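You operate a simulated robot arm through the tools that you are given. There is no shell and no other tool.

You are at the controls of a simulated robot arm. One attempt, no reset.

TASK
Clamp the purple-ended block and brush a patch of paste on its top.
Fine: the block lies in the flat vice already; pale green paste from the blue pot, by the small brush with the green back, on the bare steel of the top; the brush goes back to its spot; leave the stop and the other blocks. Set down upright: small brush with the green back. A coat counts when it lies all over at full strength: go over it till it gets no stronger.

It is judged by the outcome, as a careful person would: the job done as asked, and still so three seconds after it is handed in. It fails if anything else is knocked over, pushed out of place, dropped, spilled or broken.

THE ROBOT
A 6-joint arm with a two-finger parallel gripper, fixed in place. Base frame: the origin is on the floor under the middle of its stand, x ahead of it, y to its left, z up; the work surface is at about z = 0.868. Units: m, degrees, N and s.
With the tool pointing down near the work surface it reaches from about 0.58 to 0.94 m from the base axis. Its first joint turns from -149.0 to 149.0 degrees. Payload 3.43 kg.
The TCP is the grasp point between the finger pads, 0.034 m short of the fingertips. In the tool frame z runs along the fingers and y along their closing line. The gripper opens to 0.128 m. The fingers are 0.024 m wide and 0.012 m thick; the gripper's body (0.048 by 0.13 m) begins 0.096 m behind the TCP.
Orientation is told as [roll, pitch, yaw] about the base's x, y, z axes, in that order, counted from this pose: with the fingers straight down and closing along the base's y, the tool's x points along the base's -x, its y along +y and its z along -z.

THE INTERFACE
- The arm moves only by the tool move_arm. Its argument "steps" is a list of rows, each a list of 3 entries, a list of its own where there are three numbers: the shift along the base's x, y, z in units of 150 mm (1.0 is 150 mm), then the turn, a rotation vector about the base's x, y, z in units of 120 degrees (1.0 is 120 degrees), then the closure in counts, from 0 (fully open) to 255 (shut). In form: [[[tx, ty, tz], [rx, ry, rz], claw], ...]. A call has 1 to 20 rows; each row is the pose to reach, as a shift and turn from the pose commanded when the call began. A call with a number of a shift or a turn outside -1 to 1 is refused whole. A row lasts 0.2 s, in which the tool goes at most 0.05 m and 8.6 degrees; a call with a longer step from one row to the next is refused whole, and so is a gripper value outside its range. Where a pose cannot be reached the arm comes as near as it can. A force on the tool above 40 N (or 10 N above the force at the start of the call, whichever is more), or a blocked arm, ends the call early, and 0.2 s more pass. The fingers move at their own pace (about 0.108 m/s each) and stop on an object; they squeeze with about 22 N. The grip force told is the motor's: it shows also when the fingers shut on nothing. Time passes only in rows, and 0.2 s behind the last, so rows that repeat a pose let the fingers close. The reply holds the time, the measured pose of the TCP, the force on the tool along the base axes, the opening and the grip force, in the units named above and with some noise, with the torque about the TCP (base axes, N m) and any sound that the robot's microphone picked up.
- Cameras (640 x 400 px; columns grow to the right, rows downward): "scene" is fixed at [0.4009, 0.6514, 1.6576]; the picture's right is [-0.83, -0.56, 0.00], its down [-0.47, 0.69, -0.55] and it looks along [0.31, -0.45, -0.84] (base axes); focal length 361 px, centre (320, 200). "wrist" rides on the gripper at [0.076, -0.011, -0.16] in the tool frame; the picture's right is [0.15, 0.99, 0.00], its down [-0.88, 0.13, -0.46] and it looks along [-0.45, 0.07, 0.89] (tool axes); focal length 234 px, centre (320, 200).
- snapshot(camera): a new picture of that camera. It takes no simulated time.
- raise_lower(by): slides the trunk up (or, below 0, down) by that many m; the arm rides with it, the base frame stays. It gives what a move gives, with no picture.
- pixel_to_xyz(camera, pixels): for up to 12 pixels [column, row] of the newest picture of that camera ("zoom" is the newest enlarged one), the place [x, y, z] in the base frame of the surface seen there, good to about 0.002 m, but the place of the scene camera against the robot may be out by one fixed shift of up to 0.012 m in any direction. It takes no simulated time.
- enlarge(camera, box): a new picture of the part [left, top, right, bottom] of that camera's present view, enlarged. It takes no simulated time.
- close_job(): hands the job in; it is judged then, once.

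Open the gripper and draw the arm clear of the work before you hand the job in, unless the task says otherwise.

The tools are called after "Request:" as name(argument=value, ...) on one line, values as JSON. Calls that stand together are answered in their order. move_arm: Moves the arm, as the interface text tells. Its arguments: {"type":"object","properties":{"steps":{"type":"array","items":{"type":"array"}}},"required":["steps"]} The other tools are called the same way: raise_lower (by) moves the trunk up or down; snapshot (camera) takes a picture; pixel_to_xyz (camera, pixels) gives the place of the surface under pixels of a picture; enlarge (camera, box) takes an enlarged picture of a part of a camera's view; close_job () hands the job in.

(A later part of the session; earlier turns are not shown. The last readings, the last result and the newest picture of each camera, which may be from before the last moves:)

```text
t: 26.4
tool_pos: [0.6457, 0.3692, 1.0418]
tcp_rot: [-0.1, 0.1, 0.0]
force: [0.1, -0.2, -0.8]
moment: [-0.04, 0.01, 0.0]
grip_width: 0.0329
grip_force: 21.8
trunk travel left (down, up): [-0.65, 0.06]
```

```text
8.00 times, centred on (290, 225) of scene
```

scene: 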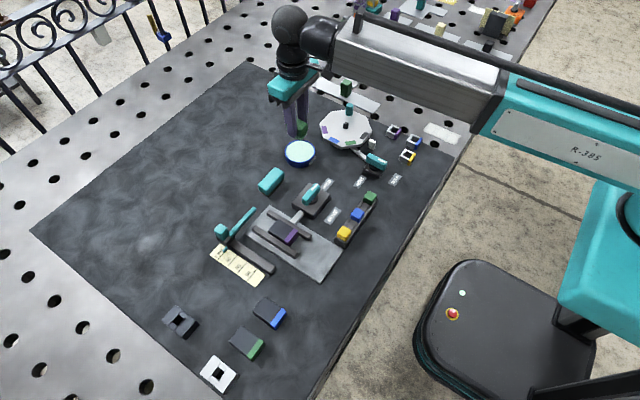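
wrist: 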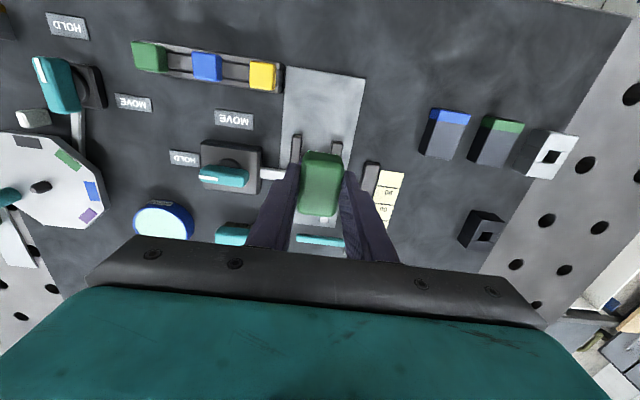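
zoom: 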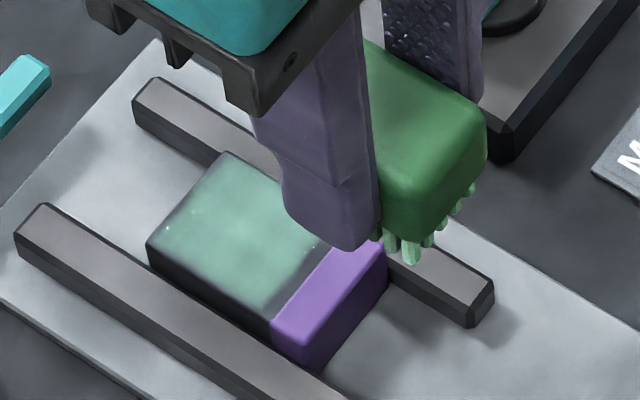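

A pale green coat now lies on the bare steel, but a strip at the +y edge (zoom 210,290) and near the purple edge is thin. I raise the brush and move it off toward the pot, then look at the coat unobstructed.

Request:
move_arm(steps=[[[0.1, -0.1, 0.1], [0, 0, 0], 255], [[0.3, -0.3, 0.1], [0, 0, 0], 255], [[0.5, -0.52, 0.1], [0, 0, 0], 255], [[0.7, -0.75, 0.1], [0, 0, 0], 255], [[0.9, -1.0, 0.1], [0, 0, 0], 255]])

Request:
enlarge(camera="scene", box=[260, 200, 320, 250])

Request:
snapshot(camera="wrist")

```text
t: 27.6
tool_pos: [0.7836, 0.2158, 1.058]
tcp_rot: [0.1, 0.0, 0.0]
force: [-0.3, -0.5, -0.2]
moment: [0.0, 0.0, 0.02]
grip_width: 0.0331
grip_force: 22.1
trunk travel left (down, up): [-0.65, 0.06]
```

```text
8.00 times, centred on (290, 225) of scene
```

zoom: 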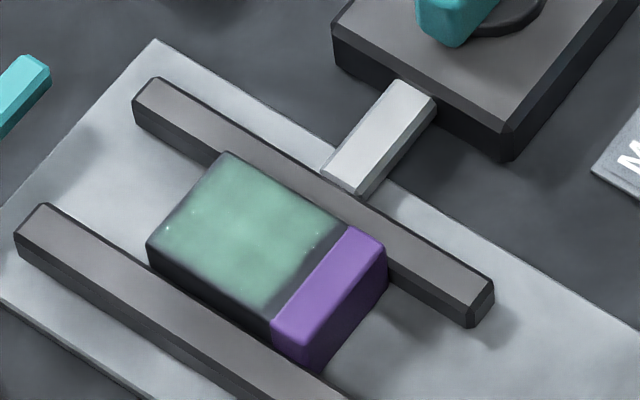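

```text
taken
```

wrist: 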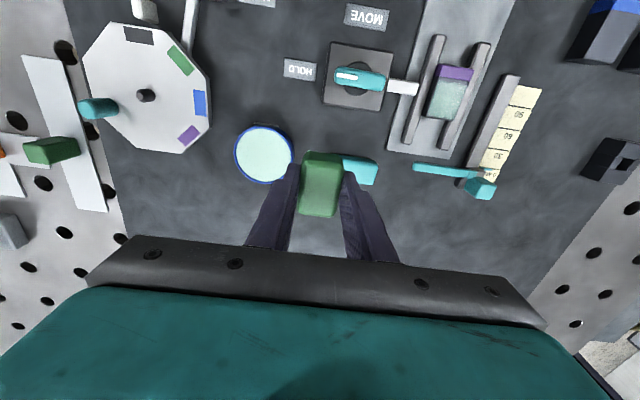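

The coat reaches the -y edge but fades near the +y edge, the purple boundary and the +x edge. I enlarge the wrist view to measure it.

Request:
enlarge(camera="wrist", box=[410, 55, 490, 130])

```text
5.33 times, centred on (450, 92) of wrist
```

zoom: 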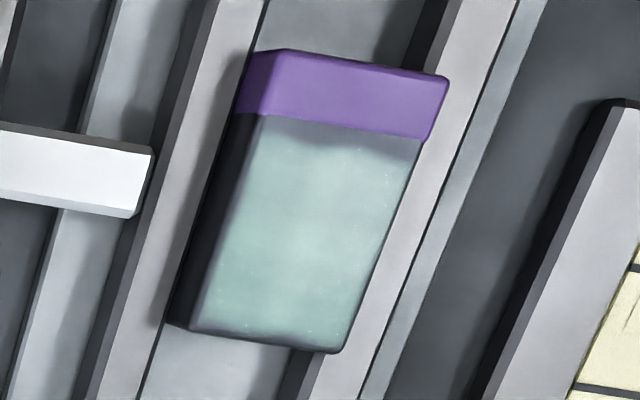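

Request:
pixel_to_xyz(camera="zoom", pixels=[[262, 114], [425, 137], [205, 325], [342, 347], [222, 315], [338, 325], [345, 145], [270, 130], [400, 150], [250, 115], [420, 140], [370, 250]])

```text
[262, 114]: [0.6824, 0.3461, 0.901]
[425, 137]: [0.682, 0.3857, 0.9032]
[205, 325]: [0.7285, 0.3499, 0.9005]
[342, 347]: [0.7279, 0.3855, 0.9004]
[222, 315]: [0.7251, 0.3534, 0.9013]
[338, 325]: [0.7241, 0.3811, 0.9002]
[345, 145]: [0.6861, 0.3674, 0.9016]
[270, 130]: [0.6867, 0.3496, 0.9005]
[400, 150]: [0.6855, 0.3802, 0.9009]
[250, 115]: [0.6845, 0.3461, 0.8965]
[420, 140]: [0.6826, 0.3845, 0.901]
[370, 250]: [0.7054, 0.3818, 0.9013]
```

The bare steel spans x 0.6825–0.728, y 0.347–0.386; the coat covers about 0.687–0.7255 by 0.350–0.382. I reload the brush at the pot before the full passes.

Request:
move_arm(steps=[[[0.06, -0.16, 0], [0, 0, 0], 255], [[0.13, -0.33, -0.1], [0, 0, 0], 255], [[0.206, -0.489, -0.25], [0, 0, 0], 255], [[0.206, -0.489, -0.5], [0, 0, 0], 255], [[0.206, -0.489, -0.65], [0, 0, 0], 255], [[0.206, -0.489, -0.73], [0, 0, 0], 255], [[0.206, -0.489, -0.755], [0, 0, 0], 255], [[0.206, -0.489, -0.755], [0, 0, 0], 255]])

```text
t: 29.4
tool_pos: [0.8122, 0.1424, 0.9442]
tcp_rot: [0.0, -0.1, 0.0]
force: [0.8, 0.0, 13.7]
moment: [0.0, 0.02, 0.02]
grip_width: 0.033
grip_force: 22.1
trunk travel left (down, up): [-0.65, 0.06]
```

The bristles pressed the paste at 13.7 N. I lift straight up and carry the brush back over the block.

Request:
move_arm(steps=[[[0, 0, 0.08], [0, 0, 0], 255], [[0, 0, 0.25], [0, 0, 0], 255], [[0, 0, 0.45], [0, 0, 0], 255], [[-0.1, 0.2, 0.45], [0, 0, 0], 255], [[-0.22, 0.45, 0.45], [0, 0, 0], 255], [[-0.34, 0.7, 0.45], [0, 0, 0], 255], [[-0.48, 1.0, 0.45], [0, 0, 0], 255]])

Request:
move_arm(steps=[[[-0.08, 0.17, 0], [0, 0, 0], 255], [[-0.17, 0.35, 0], [0, 0, 0], 255], [[-0.24, 0.505, 0], [0, 0, 0], 255], [[-0.24, 0.505, -0.2], [0, 0, 0], 255], [[-0.24, 0.505, -0.34], [0, 0, 0], 255], [[-0.24, 0.505, -0.34], [0, 0, 0], 255]])

Request:
snapshot(camera="wrist")

Request:
enlarge(camera="scene", box=[260, 200, 320, 250])

```text
t: 31.0
tool_pos: [0.742, 0.2921, 1.0105]
tcp_rot: [0.1, 0.0, -0.1]
force: [0.7, 0.2, -0.4]
moment: [0.0, -0.01, 0.02]
grip_width: 0.0331
grip_force: 21.5
trunk travel left (down, up): [-0.65, 0.06]
```

```text
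t: 32.4
tool_pos: [0.7084, 0.3686, 0.9592]
tcp_rot: [-0.1, 0.0, 0.0]
force: [-0.4, 0.1, 0.5]
moment: [0.04, -0.02, -0.02]
grip_width: 0.0331
grip_force: 21.9
trunk travel left (down, up): [-0.65, 0.06]
```

```text
taken
```

wrist: 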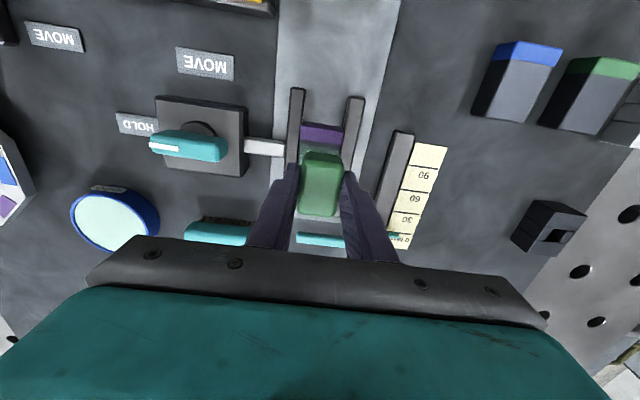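

```text
8.00 times, centred on (290, 225) of scene
```

zoom: 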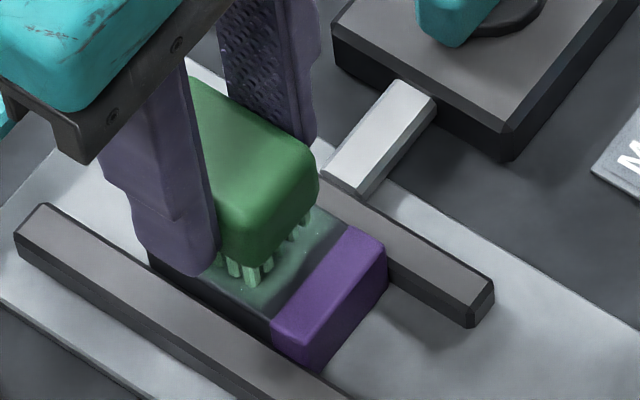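

The brush is reloaded and hovering above the coat. I press down and make y-strokes with wider travel at the centre and shifted toward +x, keeping clear of the purple for now.

Request:
move_arm(steps=[[[0, 0, -0.03], [0, 0, 0], 255], [[0, 0, -0.057], [0, 0, 0], 255], [[0, 0.025, -0.057], [0, 0, 0], 255], [[0, 0.055, -0.057], [0, 0, 0], 255], [[0, 0.03, -0.057], [0, 0, 0], 255], [[0, 0, -0.057], [0, 0, 0], 255], [[0, -0.03, -0.057], [0, 0, 0], 255], [[0, -0.055, -0.057], [0, 0, 0], 255], [[0.02, -0.055, -0.057], [0, 0, 0], 255], [[0.03, -0.03, -0.057], [0, 0, 0], 255], [[0.03, 0, -0.057], [0, 0, 0], 255], [[0.03, 0.03, -0.057], [0, 0, 0], 255], [[0.03, 0.055, -0.057], [0, 0, 0], 255], [[0.03, 0.03, -0.057], [0, 0, 0], 255], [[0.03, 0, -0.057], [0, 0, 0], 255], [[0.03, -0.03, -0.057], [0, 0, 0], 255], [[0.03, -0.055, -0.057], [0, 0, 0], 255], [[0.03, -0.03, -0.057], [0, 0, 0], 255], [[0.015, 0, -0.057], [0, 0, 0], 255], [[0, 0, -0.057], [0, 0, 0], 255]])

Request:
enlarge(camera="scene", box=[260, 200, 320, 250])

```text
t: 36.6
tool_pos: [0.7063, 0.3676, 0.9512]
tcp_rot: [0.1, -0.2, 0.1]
force: [2.8, -0.9, 6.9]
moment: [0.02, -0.15, -0.01]
grip_width: 0.0332
grip_force: 22.2
trunk travel left (down, up): [-0.65, 0.06]
```

```text
8.00 times, centred on (290, 225) of scene
```

zoom: 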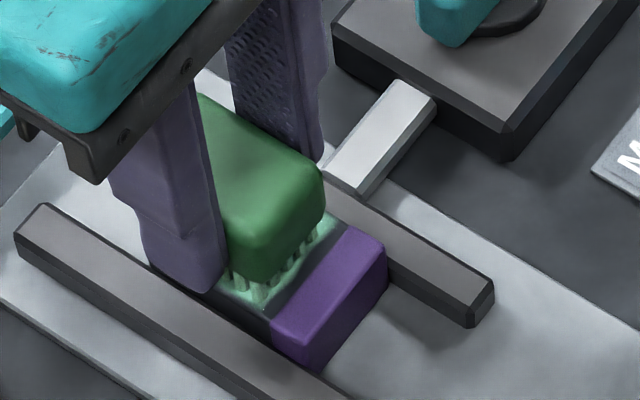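

The coat is getting denser; about 4 mm remain between bristles (zoom 262,300) and the purple boundary. I shift 3.5 mm toward the purple and stroke in y there, then lift off toward +x to inspect.

Request:
move_arm(steps=[[[-0.012, 0, 0], [0, 0, 0], 255], [[-0.024, 0.025, 0], [0, 0, 0], 255], [[-0.024, 0.055, 0], [0, 0, 0], 255], [[-0.024, 0.03, 0], [0, 0, 0], 255], [[-0.024, 0, 0], [0, 0, 0], 255], [[-0.024, -0.03, 0], [0, 0, 0], 255], [[-0.024, -0.055, 0], [0, 0, 0], 255], [[-0.024, -0.03, 0], [0, 0, 0], 255], [[-0.024, 0, 0], [0, 0, 0], 255], [[-0.024, 0.03, 0], [0, 0, 0], 255], [[-0.024, 0.06, 0], [0, 0, 0], 255], [[-0.01, 0.06, 0], [0, 0, 0], 255], [[0.01, 0.06, 0], [0, 0, 0], 255], [[0.025, 0.06, 0], [0, 0, 0], 255], [[0.025, 0.06, 0.05], [0, 0, 0], 255], [[0.03, 0, 0.25], [0, 0, 0], 255], [[0.2, -0.15, 0.4], [0, 0, 0], 255], [[0.4, -0.35, 0.5], [0, 0, 0], 255], [[0.5, -0.6, 0.6], [0, 0, 0], 255], [[0.55, -0.85, 0.6], [0, 0, 0], 255]])

Request:
enlarge(camera="scene", box=[260, 200, 320, 250])

Request:
snapshot(camera="wrist")

```text
t: 40.8
tool_pos: [0.7873, 0.2394, 1.0438]
tcp_rot: [-0.1, 0.0, 0.0]
force: [1.0, 0.3, -0.1]
moment: [0.02, -0.01, -0.03]
grip_width: 0.0333
grip_force: 21.7
trunk travel left (down, up): [-0.65, 0.06]
```

```text
8.00 times, centred on (290, 225) of scene
```

zoom: 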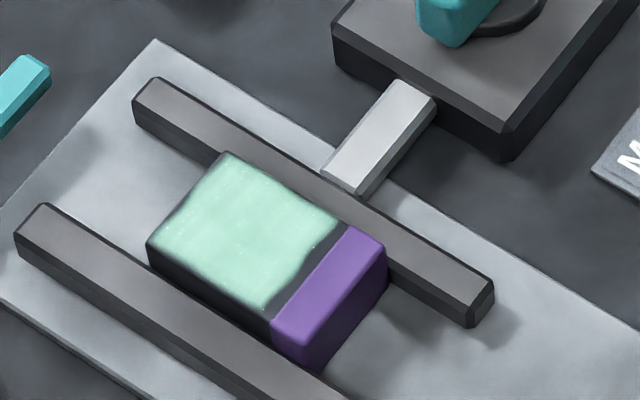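

```text
taken
```

wrist: 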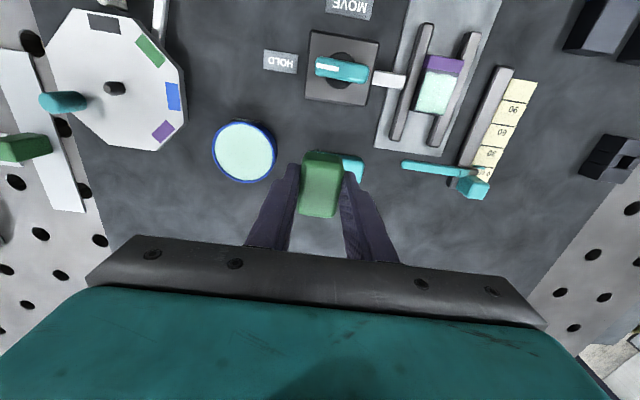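

The coat is much stronger now, with a narrow bare strip along the +y edge and near the purple. I enlarge to measure what remains.

Request:
enlarge(camera="wrist", box=[400, 45, 480, 125])

Request:
enlarge(camera="scene", box=[274, 215, 314, 245])

```text
5.00 times, centred on (440, 85) of wrist
```

zoom: 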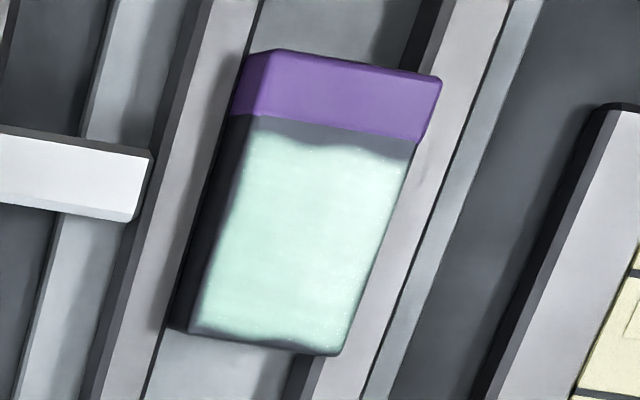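

```text
13.33 times, centred on (294, 230) of scene
```

zoom: 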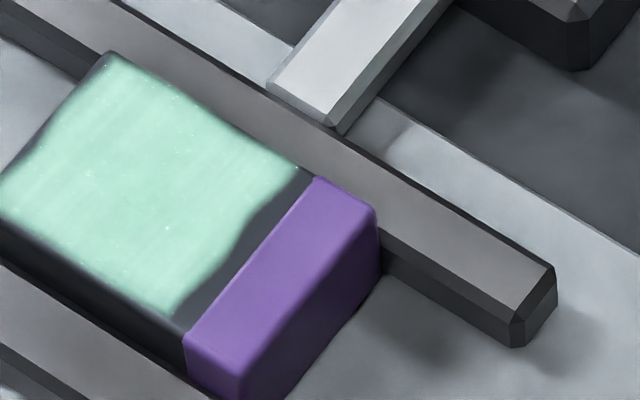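

Remaining are a ~3 mm strip along the purple and a thin strip at the +x end. I re-enlarge the wrist view to get exact coordinates of the coat edges.

Request:
enlarge(camera="wrist", box=[400, 45, 480, 125])

Request:
pixel_to_xyz(camera="zoom", pixels=[[260, 118], [258, 133], [330, 127], [330, 142], [412, 140], [408, 156], [195, 325], [215, 327], [285, 345], [285, 337], [338, 352], [340, 340]])

Request:
pixel_to_xyz(camera="zoom", pixels=[[232, 200], [240, 200], [247, 200], [398, 200], [392, 200], [385, 200], [370, 270], [362, 270], [210, 270], [220, 270]])

```text
5.00 times, centred on (440, 85) of wrist
```

zoom: 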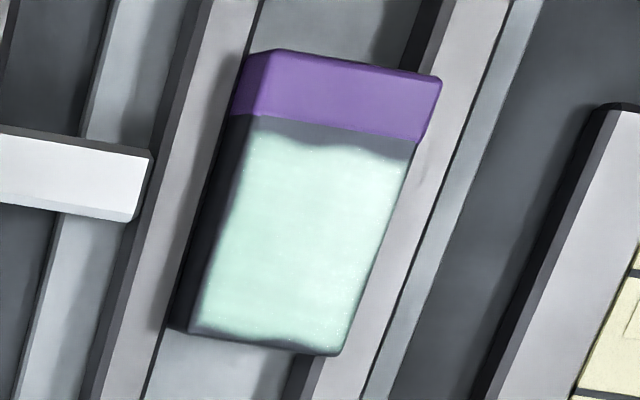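

```text
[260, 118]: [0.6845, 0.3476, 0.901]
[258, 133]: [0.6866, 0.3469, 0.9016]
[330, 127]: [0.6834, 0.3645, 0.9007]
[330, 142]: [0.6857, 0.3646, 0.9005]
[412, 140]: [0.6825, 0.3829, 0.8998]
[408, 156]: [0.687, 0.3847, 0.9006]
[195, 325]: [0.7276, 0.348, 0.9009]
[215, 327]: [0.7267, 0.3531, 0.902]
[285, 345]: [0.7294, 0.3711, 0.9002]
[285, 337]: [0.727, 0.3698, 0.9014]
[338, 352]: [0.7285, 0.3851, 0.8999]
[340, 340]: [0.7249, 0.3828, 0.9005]
```

```text
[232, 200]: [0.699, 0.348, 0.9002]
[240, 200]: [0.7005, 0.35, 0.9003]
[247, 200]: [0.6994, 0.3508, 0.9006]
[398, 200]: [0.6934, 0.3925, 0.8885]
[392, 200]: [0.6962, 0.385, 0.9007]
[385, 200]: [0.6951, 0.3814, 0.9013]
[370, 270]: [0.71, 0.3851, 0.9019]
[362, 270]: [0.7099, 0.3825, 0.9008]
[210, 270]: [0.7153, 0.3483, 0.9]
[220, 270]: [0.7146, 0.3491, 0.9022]
```

The coat spans x 0.6865–0.727, y 0.349–0.385 versus steel from x 0.6835 to 0.728. I reload the brush at the pot for the next passes.

Request:
move_arm(steps=[[[0.06, -0.22, 0], [0, 0, 0], 255], [[0.12, -0.45, -0.1], [0, 0, 0], 255], [[0.17, -0.655, -0.2], [0, 0, 0], 255], [[0.17, -0.655, -0.4], [0, 0, 0], 255], [[0.17, -0.655, -0.57], [0, 0, 0], 255], [[0.17, -0.655, -0.63], [0, 0, 0], 255], [[0.17, -0.655, -0.655], [0, 0, 0], 255], [[0.17, -0.655, -0.655], [0, 0, 0], 255]])

Request:
move_arm(steps=[[[0, 0, 0.08], [0, 0, 0], 255], [[0, 0, 0.25], [0, 0, 0], 255], [[0, 0, 0.45], [0, 0, 0], 255], [[-0.1, 0.2, 0.45], [0, 0, 0], 255], [[-0.22, 0.45, 0.45], [0, 0, 0], 255], [[-0.34, 0.7, 0.45], [0, 0, 0], 255], [[-0.48, 1.0, 0.45], [0, 0, 0], 255]])

```text
t: 42.6
tool_pos: [0.814, 0.1427, 0.944]
tcp_rot: [0.0, -0.1, 0.0]
force: [3.3, 0.4, 11.3]
moment: [-0.01, -0.1, 0.01]
grip_width: 0.0332
grip_force: 22.0
trunk travel left (down, up): [-0.65, 0.06]
```

```text
t: 44.2
tool_pos: [0.7396, 0.2914, 1.0116]
tcp_rot: [-0.1, 0.0, 0.1]
force: [-0.7, 0.5, -0.1]
moment: [0.0, 0.0, 0.02]
grip_width: 0.0331
grip_force: 22.0
trunk travel left (down, up): [-0.65, 0.06]
```

The brush is reloaded again. I carry it above the block, 4 mm nearer the purple than the centre, and hover to look at the gap before touching.

Request:
move_arm(steps=[[[-0.08, 0.17, 0], [0, 0, 0], 255], [[-0.17, 0.35, 0], [0, 0, 0], 255], [[-0.255, 0.503, 0], [0, 0, 0], 255], [[-0.263, 0.503, -0.2], [0, 0, 0], 255], [[-0.263, 0.503, -0.35], [0, 0, 0], 255], [[-0.263, 0.503, -0.375], [0, 0, 0], 255], [[-0.263, 0.503, -0.375], [0, 0, 0], 255]])

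Request:
enlarge(camera="scene", box=[270, 210, 318, 246])

Request:
enlarge(camera="wrist", box=[270, 110, 370, 200])

```text
t: 45.8
tool_pos: [0.7024, 0.3671, 0.9524]
tcp_rot: [0.0, 0.0, 0.0]
force: [0.2, 0.6, -0.8]
moment: [-0.02, -0.04, 0.02]
grip_width: 0.0331
grip_force: 22.2
trunk travel left (down, up): [-0.65, 0.06]
```

```text
11.11 times, centred on (294, 228) of scene
```

zoom: 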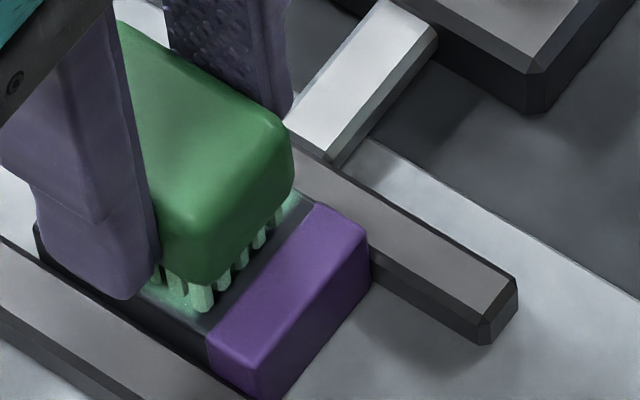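

```text
4.44 times, centred on (320, 155) of wrist
```

zoom: 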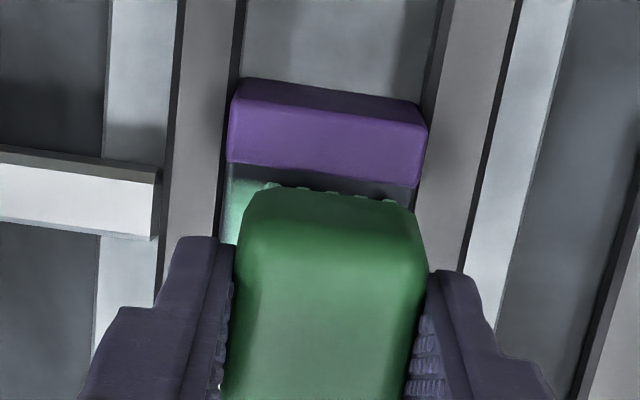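

Hovering here, the bristles are about 3.5 mm from the purple boundary (zoom 212,305 vs 207,335). I shift 1.5 mm closer, press, and stroke in y over the full width, then work back toward +x.

Request:
move_arm(steps=[[[-0.01, 0, 0], [0, 0, 0], 255], [[-0.01, 0, -0.022], [0, 0, 0], 255], [[-0.01, 0.03, -0.022], [0, 0, 0], 255], [[-0.01, 0.055, -0.022], [0, 0, 0], 255], [[-0.01, 0.03, -0.022], [0, 0, 0], 255], [[-0.01, 0, -0.022], [0, 0, 0], 255], [[-0.01, -0.03, -0.022], [0, 0, 0], 255], [[-0.01, -0.055, -0.022], [0, 0, 0], 255], [[-0.01, -0.03, -0.022], [0, 0, 0], 255], [[-0.01, 0, -0.022], [0, 0, 0], 255], [[-0.01, 0.03, -0.022], [0, 0, 0], 255], [[-0.01, 0.055, -0.022], [0, 0, 0], 255], [[-0.01, 0.03, -0.022], [0, 0, 0], 255], [[-0.01, 0, -0.022], [0, 0, 0], 255], [[-0.01, -0.03, -0.022], [0, 0, 0], 255], [[-0.01, -0.055, -0.022], [0, 0, 0], 255], [[0.015, -0.055, -0.022], [0, 0, 0], 255], [[0.04, -0.055, -0.022], [0, 0, 0], 255], [[0.055, -0.055, -0.022], [0, 0, 0], 255], [[0.055, -0.03, -0.022], [0, 0, 0], 255]])

Request:
move_arm(steps=[[[0, 0.03, 0], [0, 0, 0], 255], [[0, 0.06, 0], [0, 0, 0], 255], [[0, 0.085, 0], [0, 0, 0], 255], [[0, 0.06, 0], [0, 0, 0], 255], [[0, 0.03, 0], [0, 0, 0], 255], [[0, 0, 0], [0, 0, 0], 255], [[0, -0.025, 0], [0, 0, 0], 255], [[0, 0, 0], [0, 0, 0], 255], [[0, 0.03, 0], [0, 0, 0], 255], [[0, 0.06, 0], [0, 0, 0], 255], [[0, 0.085, 0], [0, 0, 0], 255], [[0, 0.06, 0], [0, 0, 0], 255], [[0, 0.03, 0], [0, 0, 0], 255], [[0, 0.03, 0.05], [0, 0, 0], 255], [[0, 0.0, 0.25], [0, 0, 0], 255], [[0.15, -0.15, 0.4], [0, 0, 0], 255], [[0.35, -0.35, 0.5], [0, 0, 0], 255], [[0.45, -0.6, 0.6], [0, 0, 0], 255], [[0.5, -0.85, 0.6], [0, 0, 0], 255]])

Request:
enlarge(camera="scene", box=[260, 200, 320, 250])

Request:
snapshot(camera="wrist")

```text
t: 50.0
tool_pos: [0.7099, 0.3632, 0.9515]
tcp_rot: [0.0, -0.1, 0.1]
force: [0.2, -2.1, 4.9]
moment: [-0.09, -0.06, -0.01]
grip_width: 0.033
grip_force: 21.8
trunk travel left (down, up): [-0.65, 0.06]
```

```text
t: 54.0
tool_pos: [0.7849, 0.2331, 1.0397]
tcp_rot: [0.0, 0.0, 0.0]
force: [0.2, -0.3, -0.2]
moment: [0.04, 0.01, 0.01]
grip_width: 0.033
grip_force: 22.0
trunk travel left (down, up): [-0.65, 0.06]
```

```text
8.00 times, centred on (290, 225) of scene
```

zoom: 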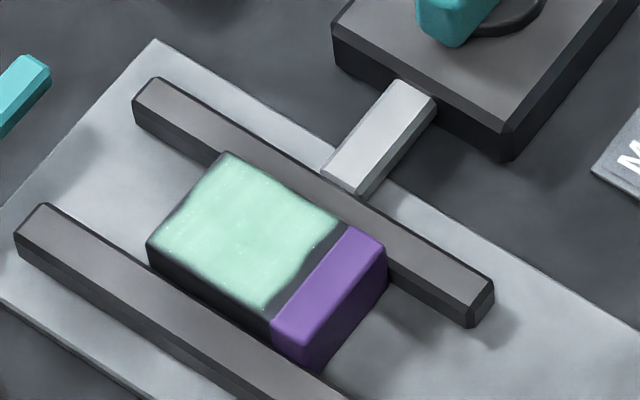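

```text
taken
```

wrist: 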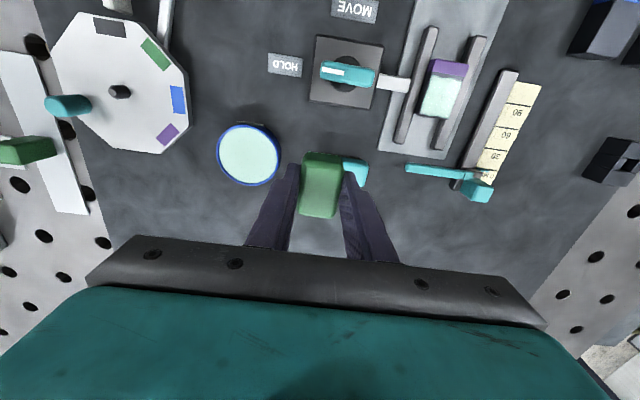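

The coat's outline and shade look the same as before this extra pass, suggesting it has saturated. I enlarge to compare closely.

Request:
enlarge(camera="scene", box=[274, 215, 314, 245])

Request:
enlarge(camera="wrist", box=[400, 50, 480, 130])

Request:
enlarge(camera="scene", box=[262, 208, 302, 238])

```text
13.33 times, centred on (294, 230) of scene
```

zoom: 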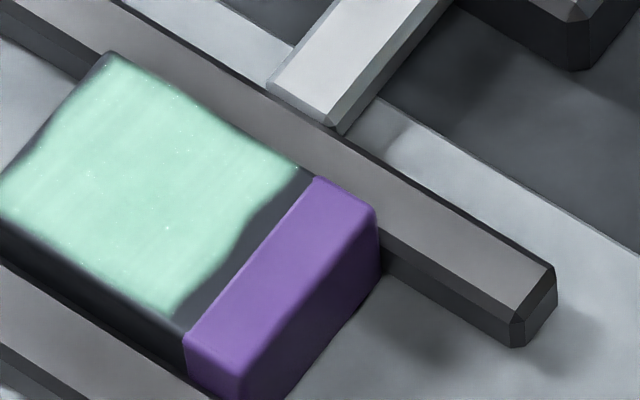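

```text
5.00 times, centred on (440, 90) of wrist
```

zoom: 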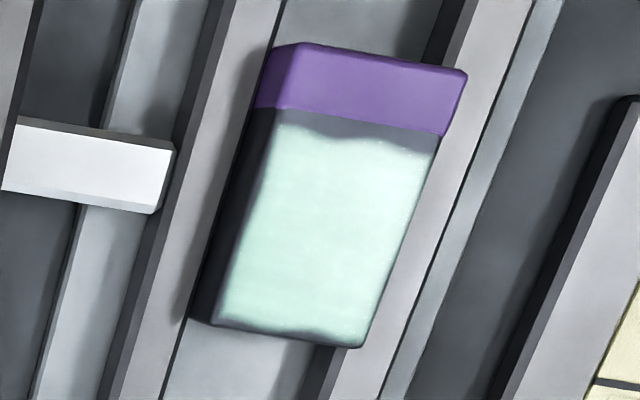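

```text
13.33 times, centred on (282, 223) of scene
```

zoom: 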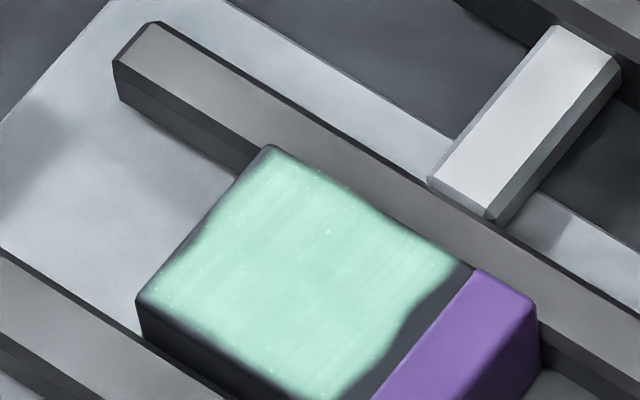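

Coat outline is identical to before and looks uniform. To be sure it can get no stronger, I reload once more for a final full pass.

Request:
move_arm(steps=[[[0.06, -0.2, 0], [0, 0, 0], 255], [[0.12, -0.41, -0.1], [0, 0, 0], 255], [[0.188, -0.623, -0.2], [0, 0, 0], 255], [[0.188, -0.623, -0.4], [0, 0, 0], 255], [[0.188, -0.623, -0.57], [0, 0, 0], 255], [[0.188, -0.623, -0.63], [0, 0, 0], 255], [[0.188, -0.623, -0.652], [0, 0, 0], 255], [[0.188, -0.623, -0.652], [0, 0, 0], 255]])

Request:
move_arm(steps=[[[0, 0, 0.08], [0, 0, 0], 255], [[0, 0, 0.25], [0, 0, 0], 255], [[0, 0, 0.45], [0, 0, 0], 255], [[-0.1, 0.2, 0.45], [0, 0, 0], 255], [[-0.22, 0.45, 0.45], [0, 0, 0], 255], [[-0.34, 0.7, 0.45], [0, 0, 0], 255], [[-0.48, 1.0, 0.45], [0, 0, 0], 255]])

Request:
move_arm(steps=[[[-0.08, 0.17, 0], [0, 0, 0], 255], [[-0.16, 0.35, 0], [0, 0, 0], 255], [[-0.24, 0.505, 0], [0, 0, 0], 255], [[-0.24, 0.505, -0.2], [0, 0, 0], 255], [[-0.24, 0.505, -0.35], [0, 0, 0], 255], [[-0.24, 0.505, -0.375], [0, 0, 0], 255], [[-0.24, 0.505, -0.375], [0, 0, 0], 255]])

```text
t: 55.8
tool_pos: [0.8136, 0.142, 0.9439]
tcp_rot: [-0.1, 0.0, 0.0]
force: [0.3, 0.0, 6.1]
moment: [-0.02, -0.04, -0.01]
grip_width: 0.0331
grip_force: 22.2
trunk travel left (down, up): [-0.65, 0.06]
```

```text
t: 57.4
tool_pos: [0.7421, 0.2952, 1.0085]
tcp_rot: [-0.1, 0.0, 0.0]
force: [-0.1, -0.1, -0.3]
moment: [-0.03, 0.0, -0.02]
grip_width: 0.0333
grip_force: 22.5
trunk travel left (down, up): [-0.65, 0.06]
```

```text
t: 59.0
tool_pos: [0.705, 0.3684, 0.9521]
tcp_rot: [0.0, 0.0, -0.1]
force: [0.1, 0.0, -0.7]
moment: [-0.04, -0.02, 0.02]
grip_width: 0.033
grip_force: 21.9
trunk travel left (down, up): [-0.65, 0.06]
```

Force readings are falling slightly (brush has slid up about a millimetre in the grip), so I press a little lower and make a final set of strokes at three x positions.

Request:
move_arm(steps=[[[-0.03, 0, 0], [0, 0, 0], 255], [[-0.03, 0, -0.03], [0, 0, 0], 255], [[-0.03, 0.03, -0.03], [0, 0, 0], 255], [[-0.03, 0.055, -0.03], [0, 0, 0], 255], [[-0.03, 0.02, -0.03], [0, 0, 0], 255], [[-0.03, -0.02, -0.03], [0, 0, 0], 255], [[-0.03, -0.055, -0.03], [0, 0, 0], 255], [[0, -0.055, -0.03], [0, 0, 0], 255], [[0, -0.02, -0.03], [0, 0, 0], 255], [[0, 0.02, -0.03], [0, 0, 0], 255], [[0, 0.055, -0.03], [0, 0, 0], 255], [[0.03, 0.055, -0.03], [0, 0, 0], 255], [[0.03, 0.02, -0.03], [0, 0, 0], 255], [[0.03, -0.02, -0.03], [0, 0, 0], 255], [[0.03, -0.055, -0.03], [0, 0, 0], 255], [[0, -0.055, -0.03], [0, 0, 0], 255], [[-0.03, -0.055, -0.03], [0, 0, 0], 255], [[-0.03, -0.02, -0.03], [0, 0, 0], 255], [[-0.03, 0.02, -0.03], [0, 0, 0], 255], [[-0.03, 0.055, -0.03], [0, 0, 0], 255]])

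Request:
move_arm(steps=[[[0.03, 0, 0], [0, 0, 0], 255], [[0.06, 0, 0], [0, 0, 0], 255], [[0.06, -0.035, 0], [0, 0, 0], 255], [[0.06, -0.07, 0], [0, 0, 0], 255], [[0.06, -0.11, 0], [0, 0, 0], 255], [[0.06, -0.07, 0], [0, 0, 0], 255], [[0.06, -0.035, 0], [0, 0, 0], 255], [[0.03, -0.055, 0], [0, 0, 0], 255], [[0.03, -0.055, 0.05], [0, 0, 0], 255], [[0.03, -0.055, 0.25], [0, 0, 0], 255], [[0.15, -0.2, 0.4], [0, 0, 0], 255], [[0.35, -0.4, 0.5], [0, 0, 0], 255], [[0.45, -0.65, 0.6], [0, 0, 0], 255], [[0.5, -0.9, 0.6], [0, 0, 0], 255]])

Request:
enlarge(camera="scene", box=[262, 208, 302, 238])

Request:
enlarge(camera="scene", box=[260, 200, 320, 250])

Request:
snapshot(camera="wrist")

```text
t: 63.2
tool_pos: [0.7002, 0.3762, 0.951]
tcp_rot: [0.1, -0.1, 0.0]
force: [-0.8, -3.7, 10.3]
moment: [-0.17, -0.06, 0.0]
grip_width: 0.0332
grip_force: 22.1
trunk travel left (down, up): [-0.65, 0.06]
```

```text
t: 66.2
tool_pos: [0.7741, 0.2415, 1.0395]
tcp_rot: [0.1, -0.1, 0.0]
force: [0.4, -0.2, 0.5]
moment: [0.01, 0.0, -0.02]
grip_width: 0.0332
grip_force: 22.1
trunk travel left (down, up): [-0.65, 0.06]
```

```text
13.33 times, centred on (282, 223) of scene
```

zoom: 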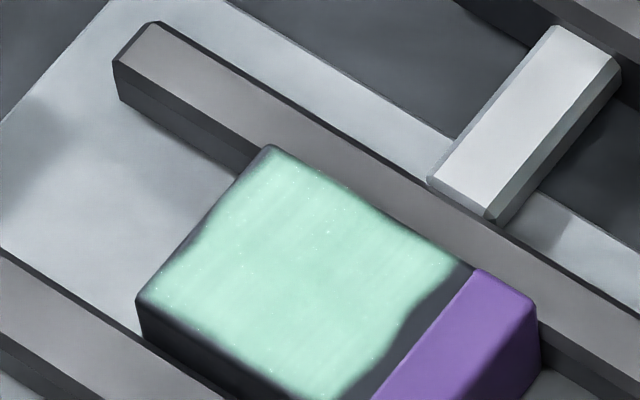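

```text
8.00 times, centred on (290, 225) of scene
```

zoom: 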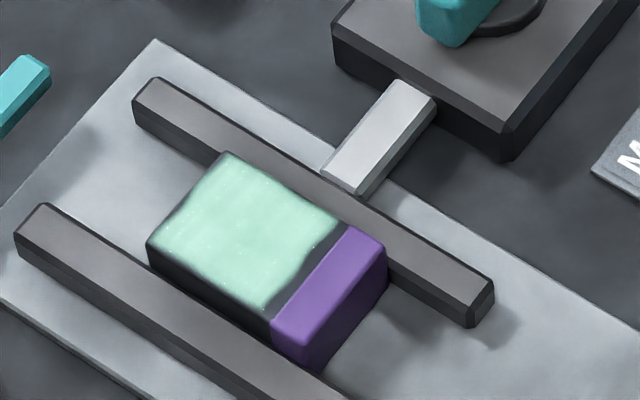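

```text
taken
```

wrist: 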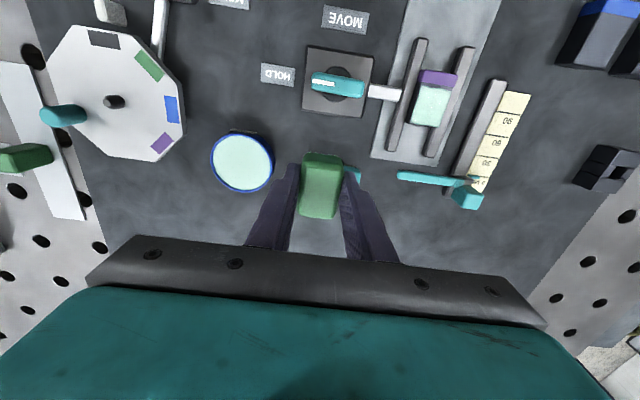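

The coat is unchanged from the previous pass, so it's at full strength. I carry the brush back to above its original spot (0.704, 0.1317).

Request:
move_arm(steps=[[[-0.1, -0.15, 0], [0, 0, 0], 255], [[-0.22, -0.35, 0], [0, 0, 0], 255], [[-0.35, -0.55, 0], [0, 0, 0], 255], [[-0.485, -0.732, 0], [0, 0, 0], 255], [[-0.485, -0.732, -0.25], [0, 0, 0], 255], [[-0.485, -0.732, -0.53], [0, 0, 0], 255], [[-0.485, -0.732, -0.7], [0, 0, 0], 255], [[-0.485, -0.732, -0.7], [0, 0, 0], 255]])

Request:
enlarge(camera="scene", box=[280, 110, 400, 200])

Request:
snapshot(camera="wrist")

```text
t: 68.0
tool_pos: [0.704, 0.1289, 0.9338]
tcp_rot: [0.1, -0.1, 0.1]
force: [-0.4, 1.4, -0.7]
moment: [-0.01, -0.02, -0.01]
grip_width: 0.0328
grip_force: 22.1
trunk travel left (down, up): [-0.65, 0.06]
```

```text
4.44 times, centred on (340, 155) of scene
```

zoom: 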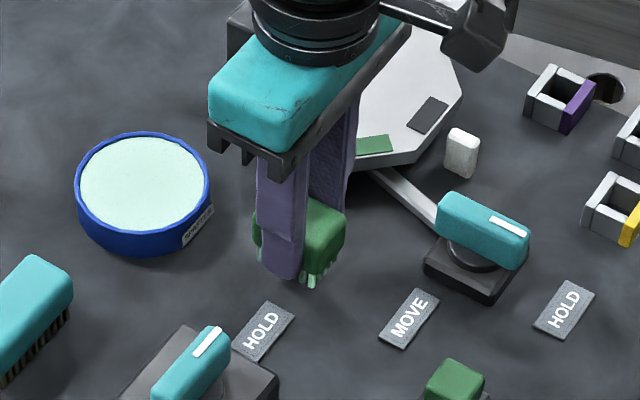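

```text
taken
```

wrist: 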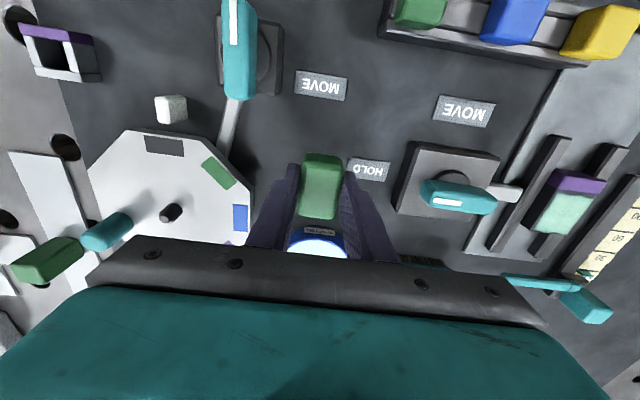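

The brush is about 12 mm above its spot with measured y 0.1289 (commanded 0.1317). I lower slowly toward the surface and watch the force and position.

Request:
move_arm(steps=[[[0, 0, -0.04], [0, 0, 0], 255], [[0, 0, -0.075], [0, 0, 0], 255], [[0, 0, -0.085], [0, 0, 0], 255], [[0, 0, -0.085], [0, 0, 0], 255]])

```text
t: 69.0
tool_pos: [0.7041, 0.1304, 0.9204]
tcp_rot: [0.1, 0.0, -0.1]
force: [-0.2, -0.1, 0.1]
moment: [-0.02, 0.03, 0.02]
grip_width: 0.0333
grip_force: 21.9
trunk travel left (down, up): [-0.65, 0.06]
```

No contact yet at 0.9204. I lower 1 mm at a time until the bristles touch.

Request:
move_arm(steps=[[[0, 0, -0.007], [0, 0, 0], 255], [[0, 0, -0.007], [0, 0, 0], 255]])

Request:
move_arm(steps=[[[0, 0, -0.005], [0, 0, 0], 255], [[0, 0, -0.005], [0, 0, 0], 255]])

Request:
enlarge(camera="scene", box=[310, 140, 360, 185])

```text
t: 69.6
tool_pos: [0.7046, 0.1319, 0.9201]
tcp_rot: [-0.1, 0.0, 0.0]
force: [0.0, -0.4, -0.6]
moment: [0.02, 0.01, -0.01]
grip_width: 0.0329
grip_force: 22.2
trunk travel left (down, up): [-0.65, 0.06]
```

```text
t: 70.2
tool_pos: [0.7039, 0.1305, 0.9193]
tcp_rot: [0.1, 0.0, -0.1]
force: [-0.3, -0.3, -0.7]
moment: [0.01, 0.04, 0.01]
grip_width: 0.0331
grip_force: 22.1
trunk travel left (down, up): [-0.65, 0.06]
```

```text
8.89 times, centred on (335, 162) of scene
```

zoom: 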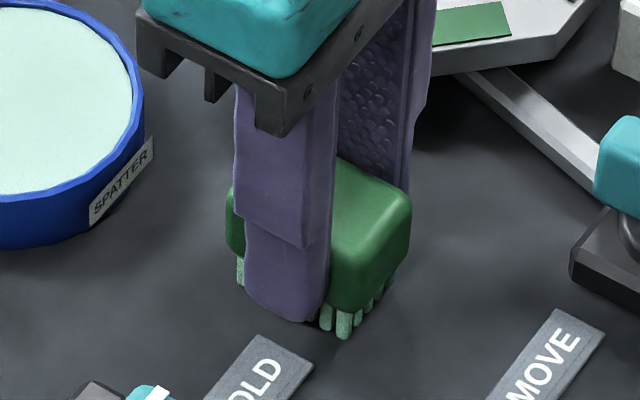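

Still no upward force at 0.9193. I continue down in 1 mm steps.

Request:
move_arm(steps=[[[0, 0, -0.007], [0, 0, 0], 255], [[0, 0, -0.007], [0, 0, 0], 255]])

Request:
move_arm(steps=[[[0, 0, -0.005], [0, 0, 0], 255], [[0, 0, -0.005], [0, 0, 0], 255]])

```text
t: 70.8
tool_pos: [0.7032, 0.1309, 0.9182]
tcp_rot: [0.0, -0.1, 0.0]
force: [-0.7, 0.5, -0.1]
moment: [0.01, 0.02, -0.01]
grip_width: 0.0332
grip_force: 21.8
trunk travel left (down, up): [-0.65, 0.06]
```

```text
t: 71.4
tool_pos: [0.7022, 0.1321, 0.9181]
tcp_rot: [0.0, -0.1, -0.1]
force: [1.5, -1.7, 4.5]
moment: [-0.06, -0.07, 0.04]
grip_width: 0.0331
grip_force: 21.8
trunk travel left (down, up): [-0.65, 0.06]
```

The bristles rest on the surface (4.5 N at z 0.918). I open the fingers and rise straight up.

Request:
move_arm(steps=[[[0, 0, 0.003], [0, 0, 0], 180], [[0, 0, 0.003], [0, 0, 0], 150], [[0, 0, 0.003], [0, 0, 0], 130], [[0, 0, 0.003], [0, 0, 0], 130], [[0, 0, 0.1], [0, 0, 0], 130], [[0, 0, 0.3], [0, 0, 0], 130], [[0, 0, 0.6], [0, 0, 0], 130], [[0, 0, 0.9], [0, 0, 0], 130]])

Request:
snapshot(camera="scene")

Request:
enlarge(camera="scene", box=[280, 110, 400, 200])

Request:
snapshot(camera="wrist")

Request:
pixel_to_xyz(camera="wrist", pixels=[[321, 120], [315, 130], [321, 140]])

```text
t: 73.2
tool_pos: [0.7038, 0.1324, 1.0541]
tcp_rot: [0.0, 0.0, 0.0]
force: [-0.6, 0.0, 0.4]
moment: [-0.01, -0.01, 0.04]
grip_width: 0.0625
grip_force: 0.0
trunk travel left (down, up): [-0.65, 0.06]
```

```text
taken
```

scene: 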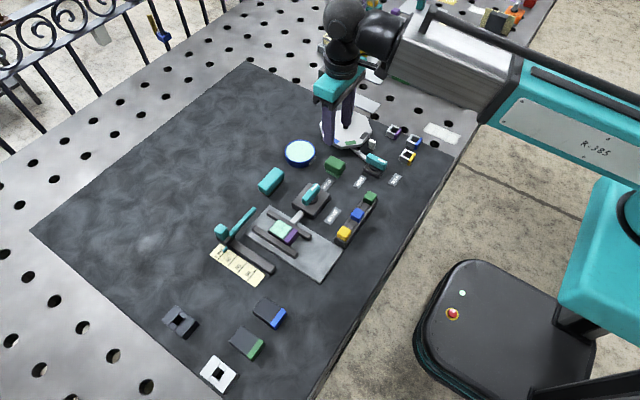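

```text
4.44 times, centred on (340, 155) of scene
```

zoom: 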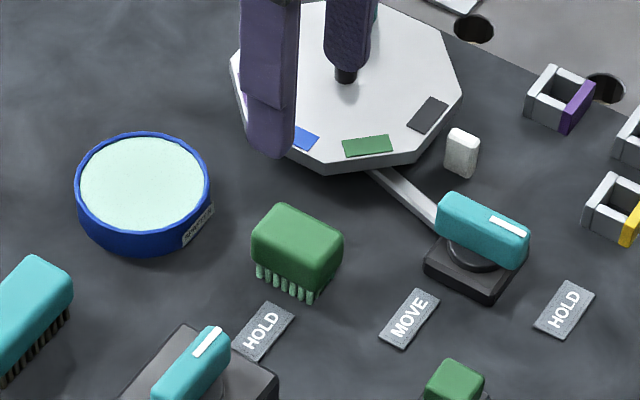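

```text
taken
```

wrist: 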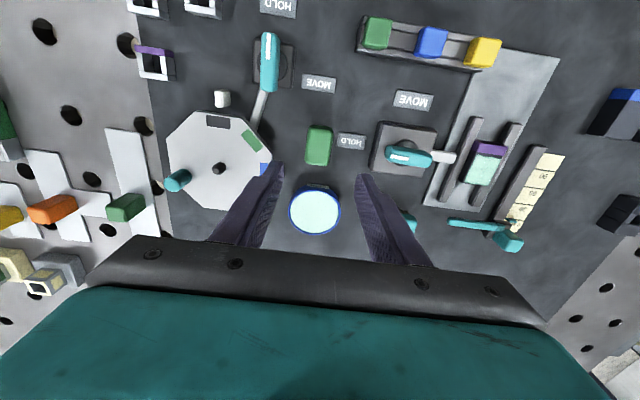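

```text
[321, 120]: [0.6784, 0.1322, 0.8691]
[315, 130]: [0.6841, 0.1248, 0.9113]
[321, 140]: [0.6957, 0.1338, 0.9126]
```

The brush stands upright on its spot (top z 0.9126, centre as before). I check the knob's angle, the jaws and the rest of the table in enlarged views.

Request:
enlarge(camera="wrist", box=[290, 100, 550, 260])

Request:
pixel_to_xyz(camera="zoom", pixels=[[245, 130], [340, 148], [290, 137], [45, 70], [98, 75], [50, 155], [75, 110], [385, 140], [455, 110], [535, 120]])

Request:
enlarge(camera="scene", box=[150, 150, 390, 300])

```text
2.46 times, centred on (420, 180) of wrist
```

zoom: 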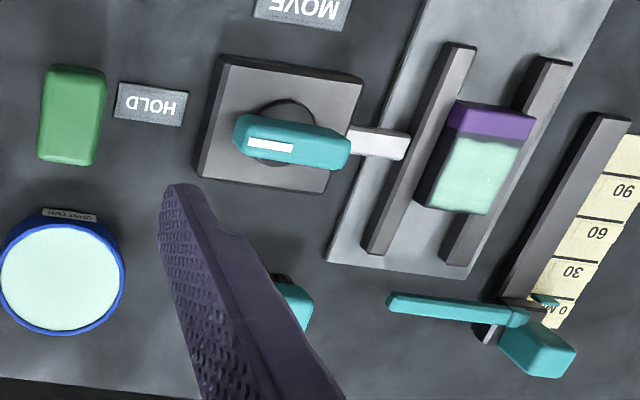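

```text
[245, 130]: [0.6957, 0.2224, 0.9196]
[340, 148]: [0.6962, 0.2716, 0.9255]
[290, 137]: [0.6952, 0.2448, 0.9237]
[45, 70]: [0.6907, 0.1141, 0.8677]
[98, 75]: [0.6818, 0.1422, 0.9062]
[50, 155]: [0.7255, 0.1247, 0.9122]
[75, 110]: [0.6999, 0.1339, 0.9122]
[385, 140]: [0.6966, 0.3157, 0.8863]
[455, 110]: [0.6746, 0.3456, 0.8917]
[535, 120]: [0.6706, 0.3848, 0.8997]
```

```text
2.67 times, centred on (270, 225) of scene
```

zoom: 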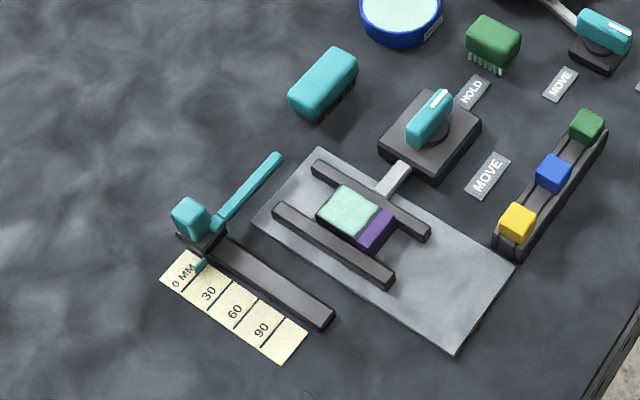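

Knob is exactly along the HOLD direction, the block is held and coated, and all else is undisturbed. I open the gripper and return to the high starting pose clear of the work.

Request:
move_arm(steps=[[[0, 0, 0.2], [0, 0, 0], 130], [[0, 0, 0.45], [0, 0, 0], 80], [[0.1, 0.15, 0.6], [0, 0, 0], 40], [[0.22, 0.35, 0.6], [0, 0, 0], 0], [[0.35, 0.55, 0.6], [0, 0, 0], 0], [[0.45, 0.7, 0.6], [0, 0, 0], 0], [[0.527, 0.8, 0.6], [0, 0, 0], 0], [[0.527, 0.8, 0.6], [0, 0, 0], 0]])

Request:
snapshot(camera="wrist")

Request:
snapshot(camera="scene")

Request:
enlarge(camera="wrist", box=[220, 0, 480, 180])

```text
t: 73.9
tool_pos: [0.7108, 0.1394, 1.1242]
tcp_rot: [0.0, -0.8, 0.3]
force: [7.6, 2.7, -13.2]
moment: [-0.22, 0.3, -0.09]
grip_width: 0.108
grip_force: 0.2
trunk travel left (down, up): [-0.65, 0.06]
stopped in row 3: the force on the tool passed its limit at 64 N (the readings are from after the stop); the commanded pose is now the measured one
```

```text
taken
```

wrist: 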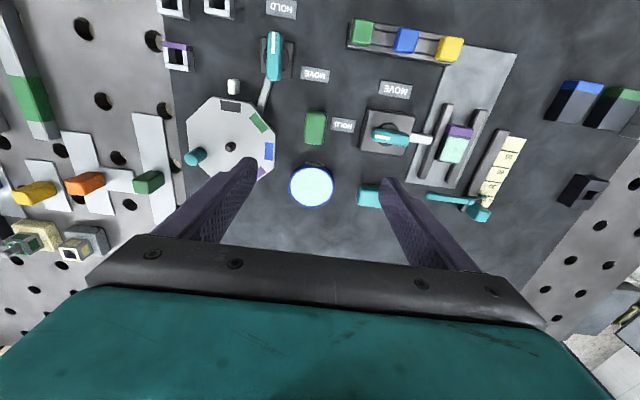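

```text
taken
```

scene: 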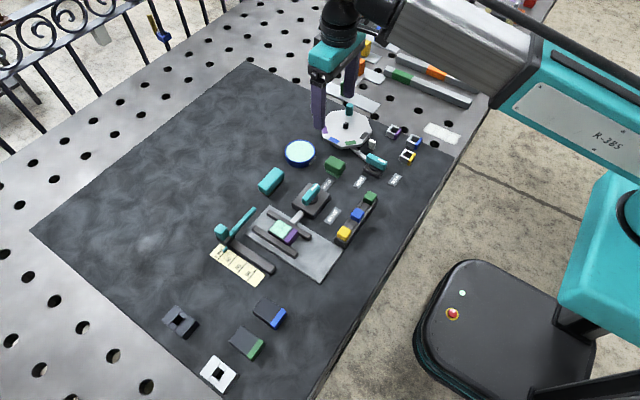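

```text
2.22 times, centred on (350, 90) of wrist
```

zoom: 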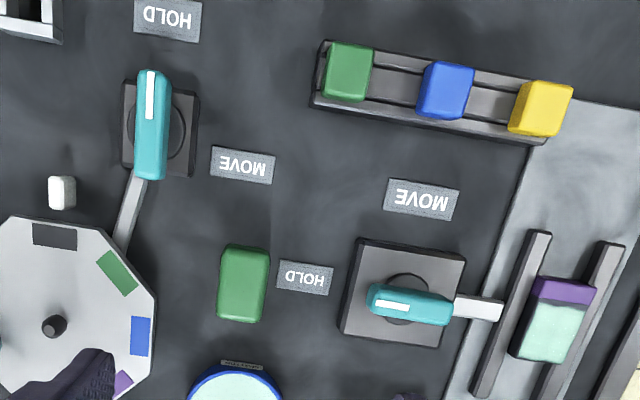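

The move stopped at z 1.124 with a 64 N reading though the tool is well above everything; probably the arm folded against itself at this short, high reach. The pictures show nothing disturbed; I lower slightly and move outward in +x.

Request:
move_arm(steps=[[[0, 0, -0.08], [0, 0, 0], 40], [[0.02, 0.02, -0.2], [0, 0, 0], 40], [[0.1, 0.1, -0.25], [0, 0, 0], 20], [[0.2, 0.2, -0.25], [0, 0, 0], 0], [[0.3, 0.3, -0.25], [0, 0, 0], 0], [[0.4, 0.4, -0.25], [0, 0, 0], 0], [[0.48, 0.5, -0.25], [0, 0, 0], 0], [[0.48, 0.5, -0.25], [0, 0, 0], 0]])

Request:
snapshot(camera="wrist")

Request:
snapshot(camera="scene")

```text
t: 75.7
tool_pos: [0.7814, 0.2142, 1.0877]
tcp_rot: [0.1, -0.7, 0.3]
force: [-0.5, 0.3, -0.3]
moment: [0.0, -0.01, -0.02]
grip_width: 0.1279
grip_force: 0.1
trunk travel left (down, up): [-0.65, 0.06]
```

```text
taken
```

wrist: 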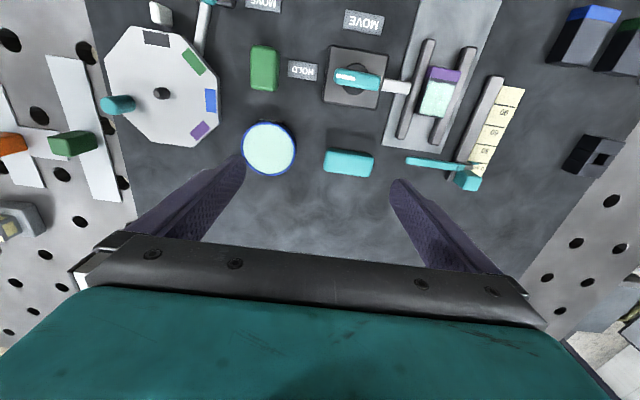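

```text
taken
```

scene: 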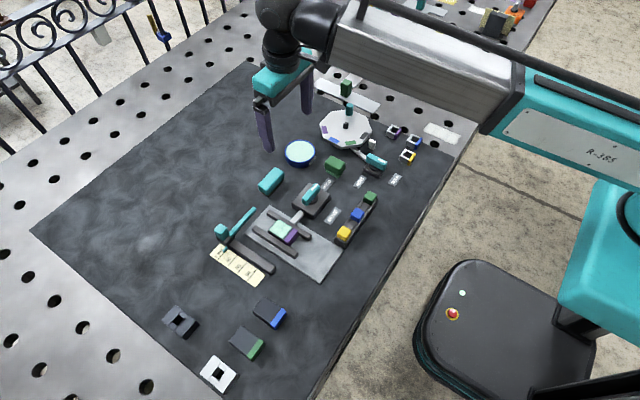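

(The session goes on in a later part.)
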